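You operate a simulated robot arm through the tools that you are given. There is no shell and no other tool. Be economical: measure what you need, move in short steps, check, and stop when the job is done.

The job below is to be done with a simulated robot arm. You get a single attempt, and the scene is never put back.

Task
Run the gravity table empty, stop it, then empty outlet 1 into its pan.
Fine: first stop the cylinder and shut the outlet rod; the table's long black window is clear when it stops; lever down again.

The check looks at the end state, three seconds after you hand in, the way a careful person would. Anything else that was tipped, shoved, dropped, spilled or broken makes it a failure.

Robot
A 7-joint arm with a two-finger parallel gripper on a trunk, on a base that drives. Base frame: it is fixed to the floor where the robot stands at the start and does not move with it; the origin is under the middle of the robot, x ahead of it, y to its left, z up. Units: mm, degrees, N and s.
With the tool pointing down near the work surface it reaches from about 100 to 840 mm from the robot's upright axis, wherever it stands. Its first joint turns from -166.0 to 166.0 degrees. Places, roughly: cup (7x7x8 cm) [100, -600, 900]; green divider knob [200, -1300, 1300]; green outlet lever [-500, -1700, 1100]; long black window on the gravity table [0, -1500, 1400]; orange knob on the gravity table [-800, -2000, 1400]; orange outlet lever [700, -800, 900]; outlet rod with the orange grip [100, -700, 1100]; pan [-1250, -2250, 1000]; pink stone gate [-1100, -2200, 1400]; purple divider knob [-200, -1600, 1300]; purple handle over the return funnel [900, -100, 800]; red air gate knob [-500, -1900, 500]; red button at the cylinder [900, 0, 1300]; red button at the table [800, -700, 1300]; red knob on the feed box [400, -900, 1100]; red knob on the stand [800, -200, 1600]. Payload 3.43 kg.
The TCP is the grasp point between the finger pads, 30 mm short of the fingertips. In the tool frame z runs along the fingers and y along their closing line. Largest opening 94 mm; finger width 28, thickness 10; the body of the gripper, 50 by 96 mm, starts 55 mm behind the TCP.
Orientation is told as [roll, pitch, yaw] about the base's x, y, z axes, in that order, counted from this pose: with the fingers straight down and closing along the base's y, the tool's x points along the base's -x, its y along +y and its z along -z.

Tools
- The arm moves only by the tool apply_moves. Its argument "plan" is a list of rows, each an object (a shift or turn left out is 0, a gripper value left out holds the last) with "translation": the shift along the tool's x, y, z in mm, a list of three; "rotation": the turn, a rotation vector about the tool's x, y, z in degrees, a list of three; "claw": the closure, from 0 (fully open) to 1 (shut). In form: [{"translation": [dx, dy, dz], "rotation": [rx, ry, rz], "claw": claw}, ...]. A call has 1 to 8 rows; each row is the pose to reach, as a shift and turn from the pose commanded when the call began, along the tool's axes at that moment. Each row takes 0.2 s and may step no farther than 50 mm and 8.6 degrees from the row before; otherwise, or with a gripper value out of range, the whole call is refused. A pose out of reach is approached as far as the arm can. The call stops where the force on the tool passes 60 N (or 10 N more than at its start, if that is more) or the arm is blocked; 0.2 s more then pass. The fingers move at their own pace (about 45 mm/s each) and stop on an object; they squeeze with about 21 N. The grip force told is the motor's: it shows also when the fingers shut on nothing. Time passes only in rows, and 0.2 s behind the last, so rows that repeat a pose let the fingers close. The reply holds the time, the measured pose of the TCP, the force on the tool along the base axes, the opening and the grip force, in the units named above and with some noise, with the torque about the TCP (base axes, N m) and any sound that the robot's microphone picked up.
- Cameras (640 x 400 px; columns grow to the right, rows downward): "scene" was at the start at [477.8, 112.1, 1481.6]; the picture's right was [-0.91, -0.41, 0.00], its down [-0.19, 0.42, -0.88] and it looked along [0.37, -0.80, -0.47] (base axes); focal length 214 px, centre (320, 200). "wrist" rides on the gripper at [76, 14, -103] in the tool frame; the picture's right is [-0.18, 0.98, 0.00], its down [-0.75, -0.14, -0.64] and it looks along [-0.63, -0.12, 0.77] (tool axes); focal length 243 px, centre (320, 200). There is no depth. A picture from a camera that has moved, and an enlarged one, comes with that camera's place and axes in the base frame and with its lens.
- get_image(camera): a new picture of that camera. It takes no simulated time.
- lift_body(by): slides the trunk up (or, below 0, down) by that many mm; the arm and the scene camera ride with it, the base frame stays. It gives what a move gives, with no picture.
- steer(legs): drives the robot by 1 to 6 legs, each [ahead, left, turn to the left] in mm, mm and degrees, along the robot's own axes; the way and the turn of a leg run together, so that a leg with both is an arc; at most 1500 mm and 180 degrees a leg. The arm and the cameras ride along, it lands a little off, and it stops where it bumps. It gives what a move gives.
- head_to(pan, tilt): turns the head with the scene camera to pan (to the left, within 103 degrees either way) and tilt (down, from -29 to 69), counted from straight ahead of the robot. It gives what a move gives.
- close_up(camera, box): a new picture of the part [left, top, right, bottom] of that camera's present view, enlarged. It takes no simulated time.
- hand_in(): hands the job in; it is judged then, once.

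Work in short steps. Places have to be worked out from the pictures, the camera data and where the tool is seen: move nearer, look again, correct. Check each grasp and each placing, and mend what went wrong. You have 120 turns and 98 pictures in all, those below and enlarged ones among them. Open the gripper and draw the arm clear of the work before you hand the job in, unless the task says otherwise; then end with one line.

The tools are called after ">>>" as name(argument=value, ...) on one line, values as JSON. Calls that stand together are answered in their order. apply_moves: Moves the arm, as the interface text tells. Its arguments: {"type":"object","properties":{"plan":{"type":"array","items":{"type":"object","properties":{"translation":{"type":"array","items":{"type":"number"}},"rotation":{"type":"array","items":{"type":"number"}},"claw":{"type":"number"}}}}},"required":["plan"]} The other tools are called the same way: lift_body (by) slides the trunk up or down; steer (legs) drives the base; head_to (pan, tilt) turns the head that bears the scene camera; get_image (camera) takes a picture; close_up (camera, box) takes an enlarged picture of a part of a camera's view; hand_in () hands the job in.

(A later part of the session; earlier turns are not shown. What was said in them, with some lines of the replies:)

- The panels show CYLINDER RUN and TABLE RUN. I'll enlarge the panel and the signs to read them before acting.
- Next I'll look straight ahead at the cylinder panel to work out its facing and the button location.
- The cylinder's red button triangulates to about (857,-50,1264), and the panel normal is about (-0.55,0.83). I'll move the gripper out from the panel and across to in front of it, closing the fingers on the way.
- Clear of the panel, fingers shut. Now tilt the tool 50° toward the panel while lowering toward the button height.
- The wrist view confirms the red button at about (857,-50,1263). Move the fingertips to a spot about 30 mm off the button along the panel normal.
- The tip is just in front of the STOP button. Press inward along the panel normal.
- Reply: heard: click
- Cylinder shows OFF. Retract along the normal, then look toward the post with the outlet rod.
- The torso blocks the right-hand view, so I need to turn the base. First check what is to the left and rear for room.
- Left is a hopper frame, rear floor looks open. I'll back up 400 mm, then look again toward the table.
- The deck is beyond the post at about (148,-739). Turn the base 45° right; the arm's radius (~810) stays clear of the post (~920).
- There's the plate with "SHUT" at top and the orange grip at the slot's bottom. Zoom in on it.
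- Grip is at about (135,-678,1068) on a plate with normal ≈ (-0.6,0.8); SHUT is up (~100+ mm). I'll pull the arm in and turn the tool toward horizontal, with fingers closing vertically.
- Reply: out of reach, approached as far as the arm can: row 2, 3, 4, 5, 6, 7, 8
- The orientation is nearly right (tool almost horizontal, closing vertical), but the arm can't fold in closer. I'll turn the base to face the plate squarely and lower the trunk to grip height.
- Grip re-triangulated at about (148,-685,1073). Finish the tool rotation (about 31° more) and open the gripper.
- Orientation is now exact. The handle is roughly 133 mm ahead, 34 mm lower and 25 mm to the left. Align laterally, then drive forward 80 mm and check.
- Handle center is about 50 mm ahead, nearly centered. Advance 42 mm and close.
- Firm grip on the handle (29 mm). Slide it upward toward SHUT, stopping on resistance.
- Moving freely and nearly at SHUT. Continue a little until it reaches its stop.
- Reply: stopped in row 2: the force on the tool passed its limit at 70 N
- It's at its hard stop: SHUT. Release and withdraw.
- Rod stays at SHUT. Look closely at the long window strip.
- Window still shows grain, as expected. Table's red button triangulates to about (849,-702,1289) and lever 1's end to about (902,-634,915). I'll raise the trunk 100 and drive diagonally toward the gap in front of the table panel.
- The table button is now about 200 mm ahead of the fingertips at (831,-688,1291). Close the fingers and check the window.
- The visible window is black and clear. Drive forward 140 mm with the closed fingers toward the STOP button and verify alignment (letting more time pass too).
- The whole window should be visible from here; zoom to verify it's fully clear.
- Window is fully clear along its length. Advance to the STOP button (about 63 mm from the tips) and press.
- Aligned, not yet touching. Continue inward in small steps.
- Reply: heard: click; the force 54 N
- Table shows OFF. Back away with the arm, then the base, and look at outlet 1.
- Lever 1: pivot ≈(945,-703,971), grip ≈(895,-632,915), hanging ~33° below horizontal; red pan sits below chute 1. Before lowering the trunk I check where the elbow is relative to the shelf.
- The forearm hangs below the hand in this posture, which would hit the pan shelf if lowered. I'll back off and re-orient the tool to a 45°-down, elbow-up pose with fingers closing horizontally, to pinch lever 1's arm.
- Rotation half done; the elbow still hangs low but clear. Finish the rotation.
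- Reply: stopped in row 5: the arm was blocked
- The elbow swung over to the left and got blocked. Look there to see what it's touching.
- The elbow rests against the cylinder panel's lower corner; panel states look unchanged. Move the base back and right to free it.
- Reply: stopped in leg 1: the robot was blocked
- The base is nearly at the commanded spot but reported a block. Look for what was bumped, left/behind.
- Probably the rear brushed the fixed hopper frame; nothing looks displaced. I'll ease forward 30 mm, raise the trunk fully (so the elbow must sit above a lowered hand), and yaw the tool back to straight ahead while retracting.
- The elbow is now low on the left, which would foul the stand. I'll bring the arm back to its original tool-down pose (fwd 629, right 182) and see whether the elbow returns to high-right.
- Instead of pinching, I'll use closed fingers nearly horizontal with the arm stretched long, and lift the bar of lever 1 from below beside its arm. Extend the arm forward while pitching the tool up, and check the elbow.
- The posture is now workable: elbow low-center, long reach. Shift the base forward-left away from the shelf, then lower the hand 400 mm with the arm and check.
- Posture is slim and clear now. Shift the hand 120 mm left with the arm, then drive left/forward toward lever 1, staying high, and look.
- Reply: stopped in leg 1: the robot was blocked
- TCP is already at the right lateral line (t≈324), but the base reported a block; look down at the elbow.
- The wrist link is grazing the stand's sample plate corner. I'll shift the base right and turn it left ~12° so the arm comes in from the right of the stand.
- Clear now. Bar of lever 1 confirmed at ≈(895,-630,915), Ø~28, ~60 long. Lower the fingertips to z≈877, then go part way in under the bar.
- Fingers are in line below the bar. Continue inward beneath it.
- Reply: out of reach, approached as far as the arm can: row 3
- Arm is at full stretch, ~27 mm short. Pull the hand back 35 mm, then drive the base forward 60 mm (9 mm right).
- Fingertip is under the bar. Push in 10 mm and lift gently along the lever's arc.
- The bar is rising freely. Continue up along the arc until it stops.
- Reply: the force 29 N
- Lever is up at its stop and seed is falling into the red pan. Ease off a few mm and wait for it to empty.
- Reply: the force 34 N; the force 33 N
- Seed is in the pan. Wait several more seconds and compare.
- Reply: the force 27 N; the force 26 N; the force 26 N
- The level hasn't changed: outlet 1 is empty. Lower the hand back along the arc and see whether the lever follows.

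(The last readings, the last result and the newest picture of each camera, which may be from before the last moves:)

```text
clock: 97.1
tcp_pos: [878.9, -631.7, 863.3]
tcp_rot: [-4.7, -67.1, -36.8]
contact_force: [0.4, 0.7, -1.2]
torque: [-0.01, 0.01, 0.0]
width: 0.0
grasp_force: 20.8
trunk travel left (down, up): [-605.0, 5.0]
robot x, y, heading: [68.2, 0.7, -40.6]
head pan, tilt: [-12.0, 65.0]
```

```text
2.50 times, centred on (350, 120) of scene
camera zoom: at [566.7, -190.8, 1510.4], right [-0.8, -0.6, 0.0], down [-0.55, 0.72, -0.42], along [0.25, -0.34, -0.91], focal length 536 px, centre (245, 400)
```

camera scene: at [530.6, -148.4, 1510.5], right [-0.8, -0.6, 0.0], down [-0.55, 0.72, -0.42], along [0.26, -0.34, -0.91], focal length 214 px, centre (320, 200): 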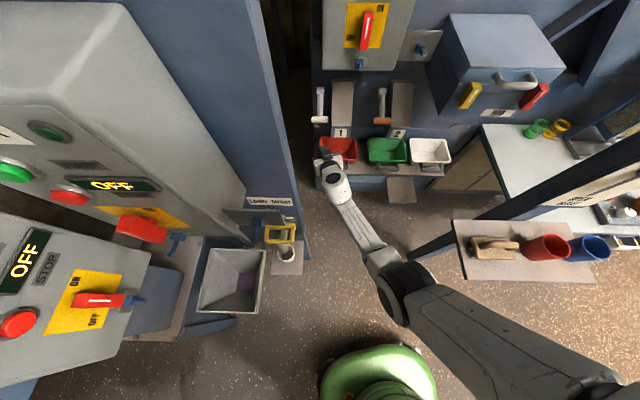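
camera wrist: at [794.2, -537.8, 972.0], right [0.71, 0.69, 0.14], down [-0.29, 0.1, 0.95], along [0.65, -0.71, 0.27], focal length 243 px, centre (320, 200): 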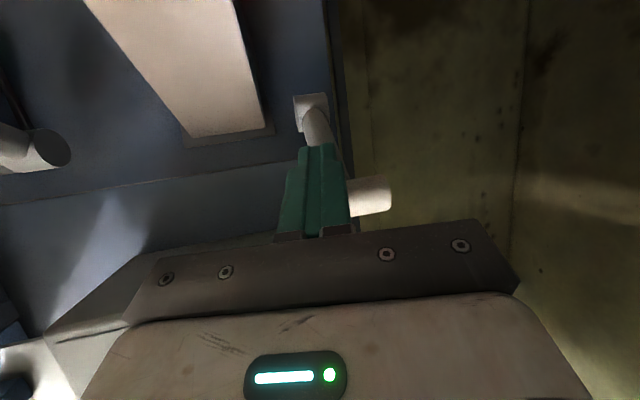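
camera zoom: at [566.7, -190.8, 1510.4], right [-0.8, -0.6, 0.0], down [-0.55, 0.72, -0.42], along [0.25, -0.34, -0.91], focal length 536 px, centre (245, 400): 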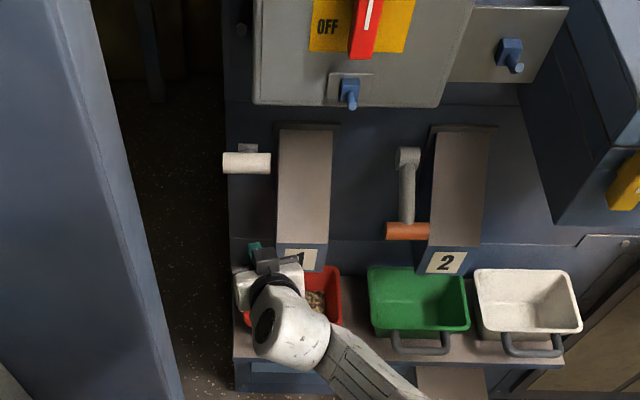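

The lever stays up, so I must push it down from above. Withdraw outward, then rise above the bar's height.

>>> apply_moves(plan=[{"translation": [17, 10, -41]}, {"translation": [34, 19, -81]}, {"translation": [-4, 18, -97]}, {"translation": [-42, 17, -113]}, {"translation": [-80, 15, -129]}, {"translation": [-118, 14, -145]}, {"translation": [-155, 13, -160]}])

>>> get_image(camera="wrist")

>>> close_up(camera="scene", box=[270, 40, 430, 200])

```text
clock: 98.7
tcp_pos: [825.4, -559.0, 1065.9]
tcp_rot: [-4.4, -67.2, -37.1]
contact_force: [0.1, -0.2, -0.1]
torque: [-0.04, -0.01, 0.0]
width: 0.0
grasp_force: 21.2
trunk travel left (down, up): [-605.0, 5.0]
robot x, y, heading: [66.3, -0.8, -40.9]
head pan, tilt: [-12.0, 65.0]
```

```text
26 pictures are left
camera wrist: at [741.3, -468.2, 1036.2], right [0.7, 0.7, 0.14], down [-0.3, 0.11, 0.95], along [0.64, -0.71, 0.29], focal length 243 px, centre (320, 200)
```

wrist: 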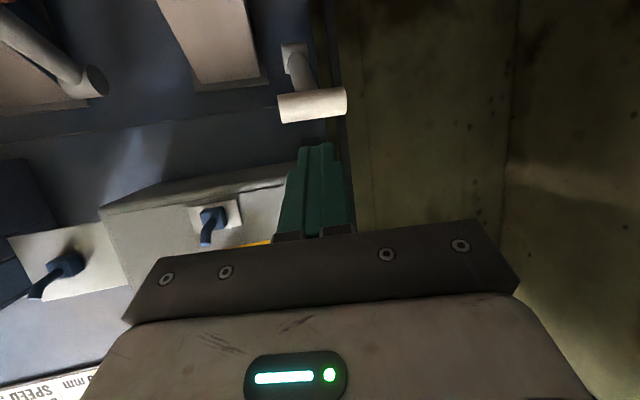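

```text
2.50 times, centred on (350, 120) of scene
camera zoom: at [566.7, -190.8, 1510.4], right [-0.8, -0.6, 0.0], down [-0.55, 0.72, -0.42], along [0.25, -0.34, -0.91], focal length 536 px, centre (245, 400)
```

zoom: 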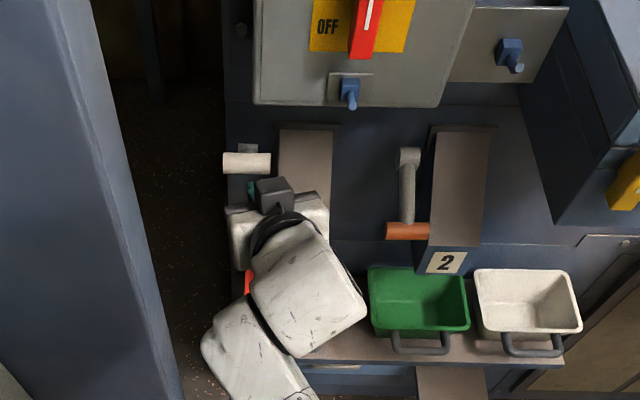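

Bar now at ≈(899,-635,1020). Move the fingertips in just above it.

>>> apply_moves(plan=[{"translation": [-8, 0, -3]}, {"translation": [-18, -7, 22]}, {"translation": [-28, -14, 48]}, {"translation": [-39, -20, 73]}])

>>> get_image(camera="wrist")

>>> close_up(camera="scene", box=[270, 40, 430, 200])

```text
clock: 99.7
tcp_pos: [874.7, -627.1, 1074.6]
tcp_rot: [-4.3, -67.1, -37.2]
contact_force: [-1.1, 0.6, 0.2]
torque: [0.03, 0.0, 0.01]
width: 0.0
grasp_force: 21.1
trunk travel left (down, up): [-605.0, 5.0]
robot x, y, heading: [69.2, 0.5, -40.8]
head pan, tilt: [-12.0, 65.0]
```

```text
24 pictures are left
camera wrist: at [790.5, -536.2, 1044.5], right [0.7, 0.7, 0.14], down [-0.3, 0.11, 0.95], along [0.64, -0.71, 0.29], focal length 243 px, centre (320, 200)
```

wrist: 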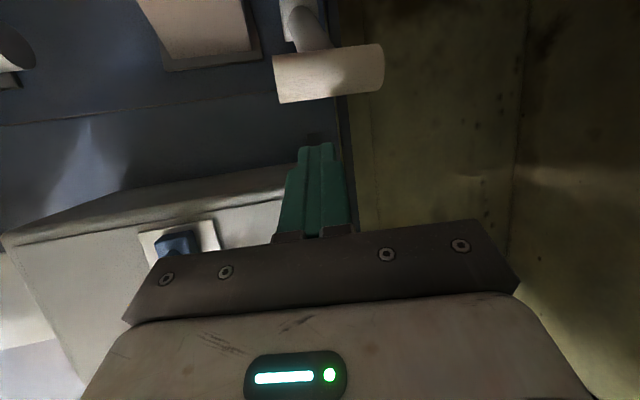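

```text
2.50 times, centred on (350, 120) of scene
camera zoom: at [566.7, -190.8, 1510.5], right [-0.8, -0.6, 0.0], down [-0.55, 0.72, -0.42], along [0.25, -0.34, -0.91], focal length 536 px, centre (245, 400)
```

zoom: 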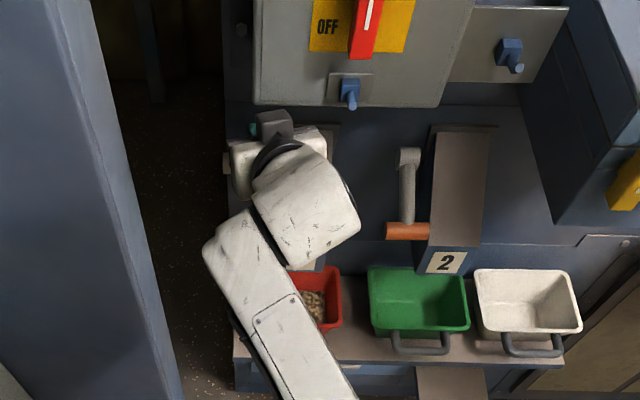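

Fingers sit above the bar. Press it down along its arc.

>>> apply_moves(plan=[{"translation": [18, 1, 3]}, {"translation": [36, 3, 6]}, {"translation": [55, 5, 8]}, {"translation": [73, 6, 12]}, {"translation": [87, 6, 18]}, {"translation": [99, 6, 27]}, {"translation": [108, 5, 36]}, {"translation": [116, 5, 44]}])

>>> get_image(camera="wrist")

>>> close_up(camera="scene", box=[270, 40, 430, 200])

```text
clock: 100.7
tcp_pos: [863.5, -613.8, 1018.7]
tcp_rot: [-5.0, -67.7, -36.3]
contact_force: [-33.6, 26.5, 18.4]
torque: [-0.03, 0.31, -0.43]
width: 0.0
grasp_force: 20.6
trunk travel left (down, up): [-605.0, 5.0]
robot x, y, heading: [70.2, -0.3, -40.8]
head pan, tilt: [-12.0, 65.0]
stopped in row 4: the force on the tool passed its limit at 73 N (the readings are from after the stop); the commanded pose is now the measured one
```

```text
22 pictures are left
camera wrist: at [779.7, -522.0, 987.9], right [0.7, 0.7, 0.14], down [-0.3, 0.12, 0.94], along [0.64, -0.7, 0.3], focal length 243 px, centre (320, 200)
```

wrist: 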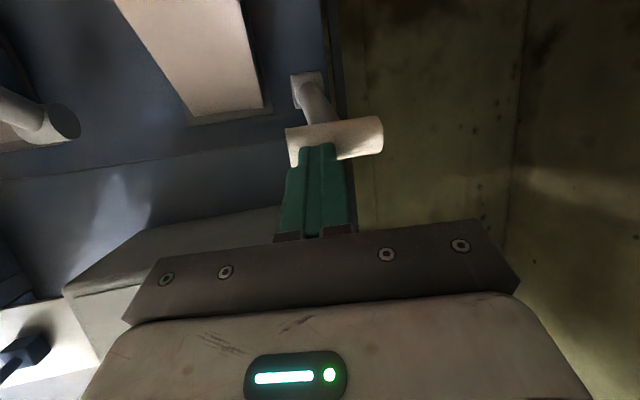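

```text
2.50 times, centred on (350, 120) of scene
camera zoom: at [563.2, -188.0, 1511.7], right [-0.8, -0.6, 0.0], down [-0.55, 0.72, -0.42], along [0.26, -0.34, -0.91], focal length 536 px, centre (245, 400)
```

zoom: 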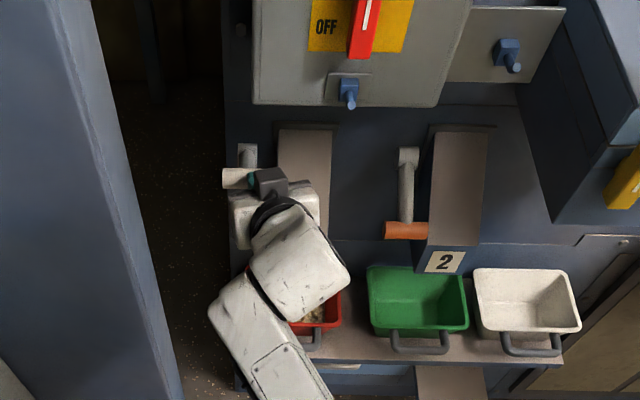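

The tips slipped off to the front of the bar with the lever about half way down. Retract, rise and reach further over the bar.

>>> apply_moves(plan=[{"translation": [9, 5, -23]}, {"translation": [-8, 5, -30]}, {"translation": [-26, 4, -37]}, {"translation": [-35, -1, -15]}, {"translation": [-44, -7, 9]}, {"translation": [-46, -8, 14]}])

>>> get_image(camera="wrist")

```text
clock: 102.0
tcp_pos: [884.8, -640.0, 1053.9]
tcp_rot: [-4.7, -67.3, -36.6]
contact_force: [0.3, 0.4, 0.1]
torque: [0.01, 0.02, -0.01]
width: 0.2
grasp_force: 20.8
trunk travel left (down, up): [-605.0, 5.0]
robot x, y, heading: [66.9, 0.8, -41.1]
head pan, tilt: [-12.0, 65.0]
```

```text
20 pictures are left
camera wrist: at [801.1, -549.5, 1022.6], right [0.7, 0.7, 0.14], down [-0.3, 0.12, 0.95], along [0.64, -0.71, 0.29], focal length 243 px, centre (320, 200)
```

wrist: 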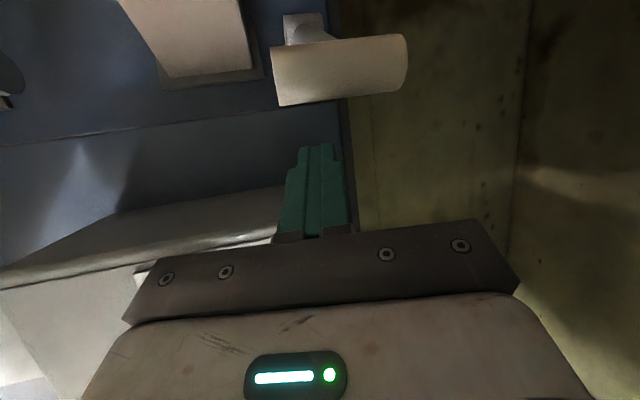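

Tips are now well over the bar. Push straight down.

>>> apply_moves(plan=[{"translation": [14, 0, 6]}, {"translation": [28, 1, 12]}, {"translation": [43, 2, 14]}, {"translation": [57, 3, 18]}, {"translation": [71, 3, 23]}, {"translation": [82, 3, 30]}, {"translation": [90, 3, 38]}, {"translation": [98, 3, 44]}])

>>> close_up(camera="scene", box=[270, 40, 430, 200])

>>> get_image(camera="wrist")

```text
clock: 104.0
tcp_pos: [884.8, -641.4, 954.6]
tcp_rot: [-4.9, -68.3, -36.5]
contact_force: [-34.3, 25.9, 26.0]
torque: [0.35, 0.2, 0.3]
width: 0.0
grasp_force: 21.0
trunk travel left (down, up): [-605.0, 5.0]
robot x, y, heading: [69.6, -0.1, -41.0]
head pan, tilt: [-12.0, 65.0]
stopped in row 8: the force on the tool passed its limit at 63 N (the readings are from after the stop); the commanded pose is now the measured one
```

```text
2.50 times, centred on (350, 120) of scene
camera zoom: at [562.1, -187.8, 1511.7], right [-0.8, -0.6, 0.0], down [-0.55, 0.72, -0.42], along [0.26, -0.34, -0.91], focal length 536 px, centre (245, 400)
```

zoom: 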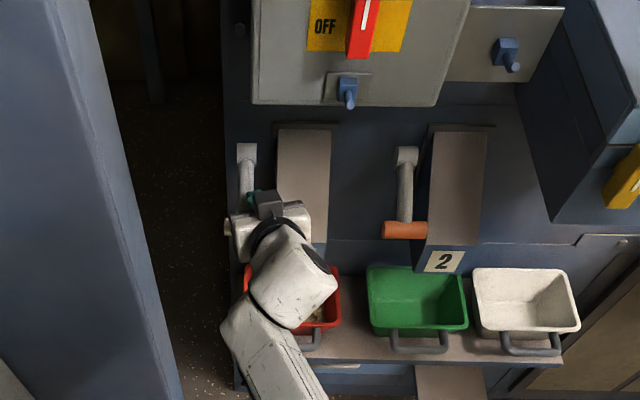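

```text
18 pictures are left
camera wrist: at [801.1, -551.2, 921.4], right [0.7, 0.7, 0.14], down [-0.31, 0.13, 0.94], along [0.64, -0.7, 0.31], focal length 243 px, centre (320, 200)
```

wrist: 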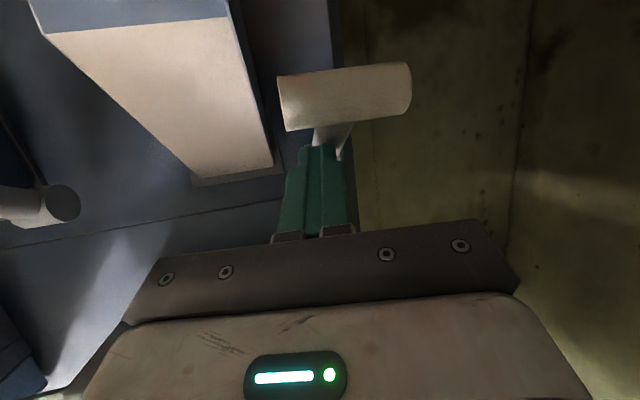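

Bar is back at z≈914, its original height, against its stop. Lift off slightly, withdraw, and verify.

>>> apply_moves(plan=[{"translation": [-12, 0, -5]}, {"translation": [-10, 6, -35]}, {"translation": [0, 13, -65]}, {"translation": [10, 20, -100]}, {"translation": [20, 28, -140]}])

>>> close_up(camera="scene", box=[270, 40, 430, 200])

>>> get_image(camera="wrist")

```text
clock: 105.2
tcp_pos: [804.0, -532.3, 984.0]
tcp_rot: [-4.8, -68.0, -36.7]
contact_force: [1.0, -0.1, -0.9]
torque: [0.03, 0.02, -0.01]
width: 0.0
grasp_force: 21.5
trunk travel left (down, up): [-605.0, 5.0]
robot x, y, heading: [73.1, -0.3, -40.9]
head pan, tilt: [-12.0, 65.0]
```

```text
2.50 times, centred on (350, 120) of scene
camera zoom: at [565.1, -190.0, 1510.5], right [-0.8, -0.6, 0.0], down [-0.55, 0.72, -0.42], along [0.25, -0.34, -0.91], focal length 536 px, centre (245, 400)
```

zoom: 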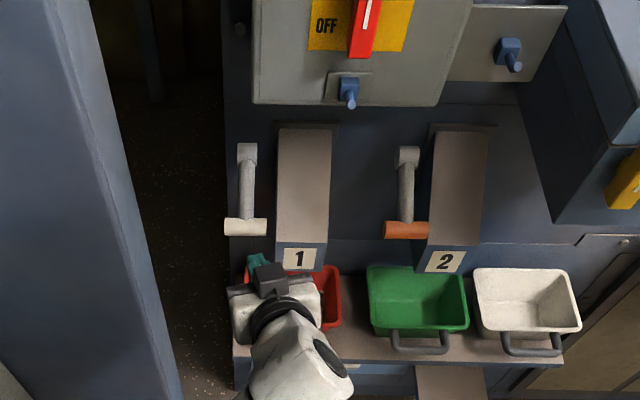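

```text
16 pictures are left
camera wrist: at [719.1, -440.8, 951.9], right [0.7, 0.7, 0.14], down [-0.31, 0.12, 0.94], along [0.64, -0.7, 0.3], focal length 243 px, centre (320, 200)
```

wrist: 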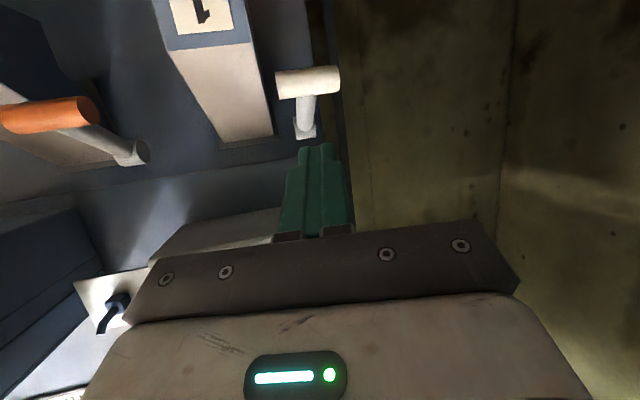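

Lever 1 is down exactly as before. Back the base away, open the gripper, and check everything.

>>> steer(legs=[[-180, 0, 0]])

>>> apply_moves(plan=[{"translation": [0, 0, 0], "claw": 0}, {"translation": [0, 0, 0]}, {"translation": [0, 0, 0]}, {"translation": [0, 0, 0]}, {"translation": [0, 0, 0]}, {"translation": [0, 0, 0]}])

>>> head_to(pan=-25, tilt=35)

>>> get_image(camera="scene")

>>> head_to(pan=15, tilt=40)

>>> get_image(camera="scene")

```text
clock: 106.7
tcp_pos: [663.5, -408.6, 983.7]
tcp_rot: [-4.9, -67.8, -36.5]
contact_force: [0.7, 0.7, 0.4]
torque: [-0.01, -0.01, -0.04]
width: 0.3
grasp_force: 21.4
trunk travel left (down, up): [-605.0, 5.0]
robot x, y, heading: [-71.2, 121.9, -41.0]
head pan, tilt: [-12.0, 65.0]
```

```text
clock: 108.1
tcp_pos: [663.5, -407.4, 982.1]
tcp_rot: [-4.9, -67.9, -36.5]
contact_force: [0.1, -0.1, 0.8]
torque: [0.02, -0.01, 0.0]
width: 93.9
grasp_force: 0.0
trunk travel left (down, up): [-605.0, 5.0]
robot x, y, heading: [-75.5, 122.6, -40.8]
head pan, tilt: [-12.0, 65.0]
```

```text
clock: 109.1
tcp_pos: [663.8, -407.7, 981.9]
tcp_rot: [-4.9, -67.9, -36.5]
contact_force: [0.6, 0.0, 0.0]
torque: [0.0, -0.01, -0.01]
width: 94.0
grasp_force: 0.1
trunk travel left (down, up): [-605.0, 5.0]
robot x, y, heading: [-67.6, 122.9, -40.7]
head pan, tilt: [-25.0, 35.0]
```

```text
15 pictures are left
camera scene: at [424.0, -99.1, 1550.3], right [-0.91, -0.41, 0.0], down [-0.24, 0.52, -0.82], along [0.34, -0.75, -0.57], focal length 214 px, centre (320, 200)
```

scene: 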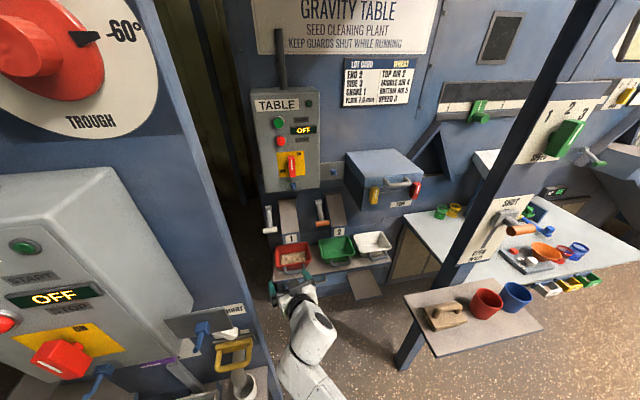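

```text
clock: 110.1
tcp_pos: [663.2, -407.5, 983.3]
tcp_rot: [-4.9, -67.9, -36.5]
contact_force: [0.4, 0.2, -0.3]
torque: [-0.01, 0.02, 0.0]
width: 93.5
grasp_force: 0.1
trunk travel left (down, up): [-605.0, 5.0]
robot x, y, heading: [-71.4, 122.3, -40.9]
head pan, tilt: [15.0, 40.0]
```

```text
14 pictures are left
camera scene: at [464.4, -55.9, 1542.8], right [-0.44, -0.9, 0.0], down [-0.58, 0.28, -0.77], along [0.69, -0.33, -0.64], focal length 214 px, centre (320, 200)
```

scene: 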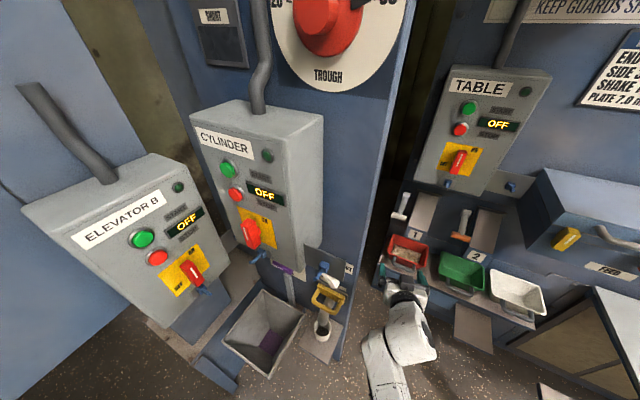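

All states look right. Zoom in on the pan and on the stand fittings the arm brushed, comparing with the start.

>>> close_up(camera="scene", box=[220, 180, 460, 370])

>>> close_up(camera="scene", box=[370, 180, 470, 290])

```text
2.11 times, centred on (340, 275) of scene
camera zoom: at [464.4, -55.9, 1542.8], right [-0.44, -0.9, 0.0], down [-0.58, 0.28, -0.77], along [0.69, -0.33, -0.64], focal length 452 px, centre (278, 42)
```

zoom: 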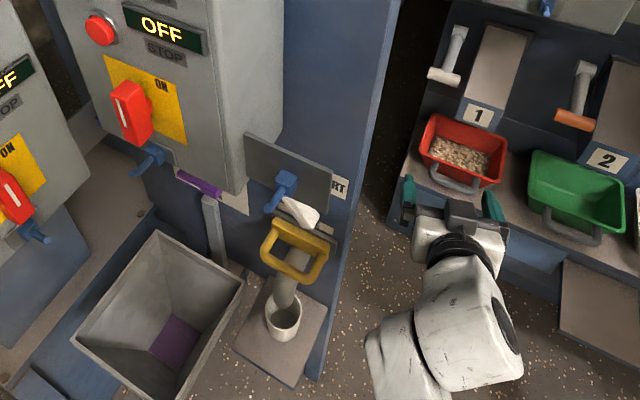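

```text
3.64 times, centred on (420, 235) of scene
camera zoom: at [464.4, -55.9, 1542.8], right [-0.44, -0.9, 0.0], down [-0.58, 0.28, -0.77], along [0.69, -0.33, -0.64], focal length 780 px, centre (-44, 73)
```

zoom: 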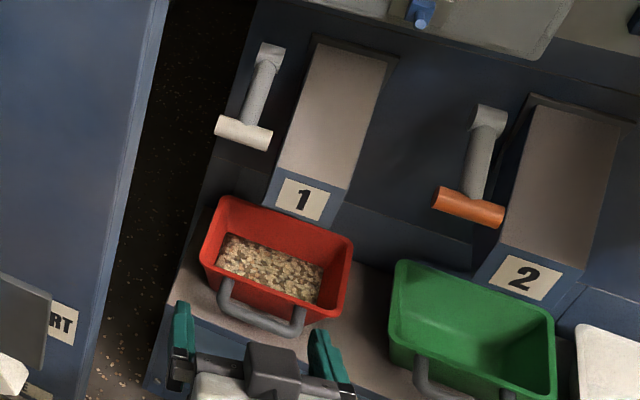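

Everything checks out: cylinder and table OFF, rod at SHUT, window clear, seed from outlet 1 in its red pan, lever 1 down, gripper open and clear. Handing in.

>>> hand_in()

```text
The job is handed in.
```

The job is handed in: I stopped the cylinder, shut the outlet rod, ran the table until its window was clear and stopped it. I then emptied outlet 1 into its red pan and put the lever back down. Along the way the arm or base was blocked three times. The elbow touched the cylinder panel, and a wrist link probably grazed the stand's sample plate. I never found what caused the third. Nothing looked moved or damaged afterwards.
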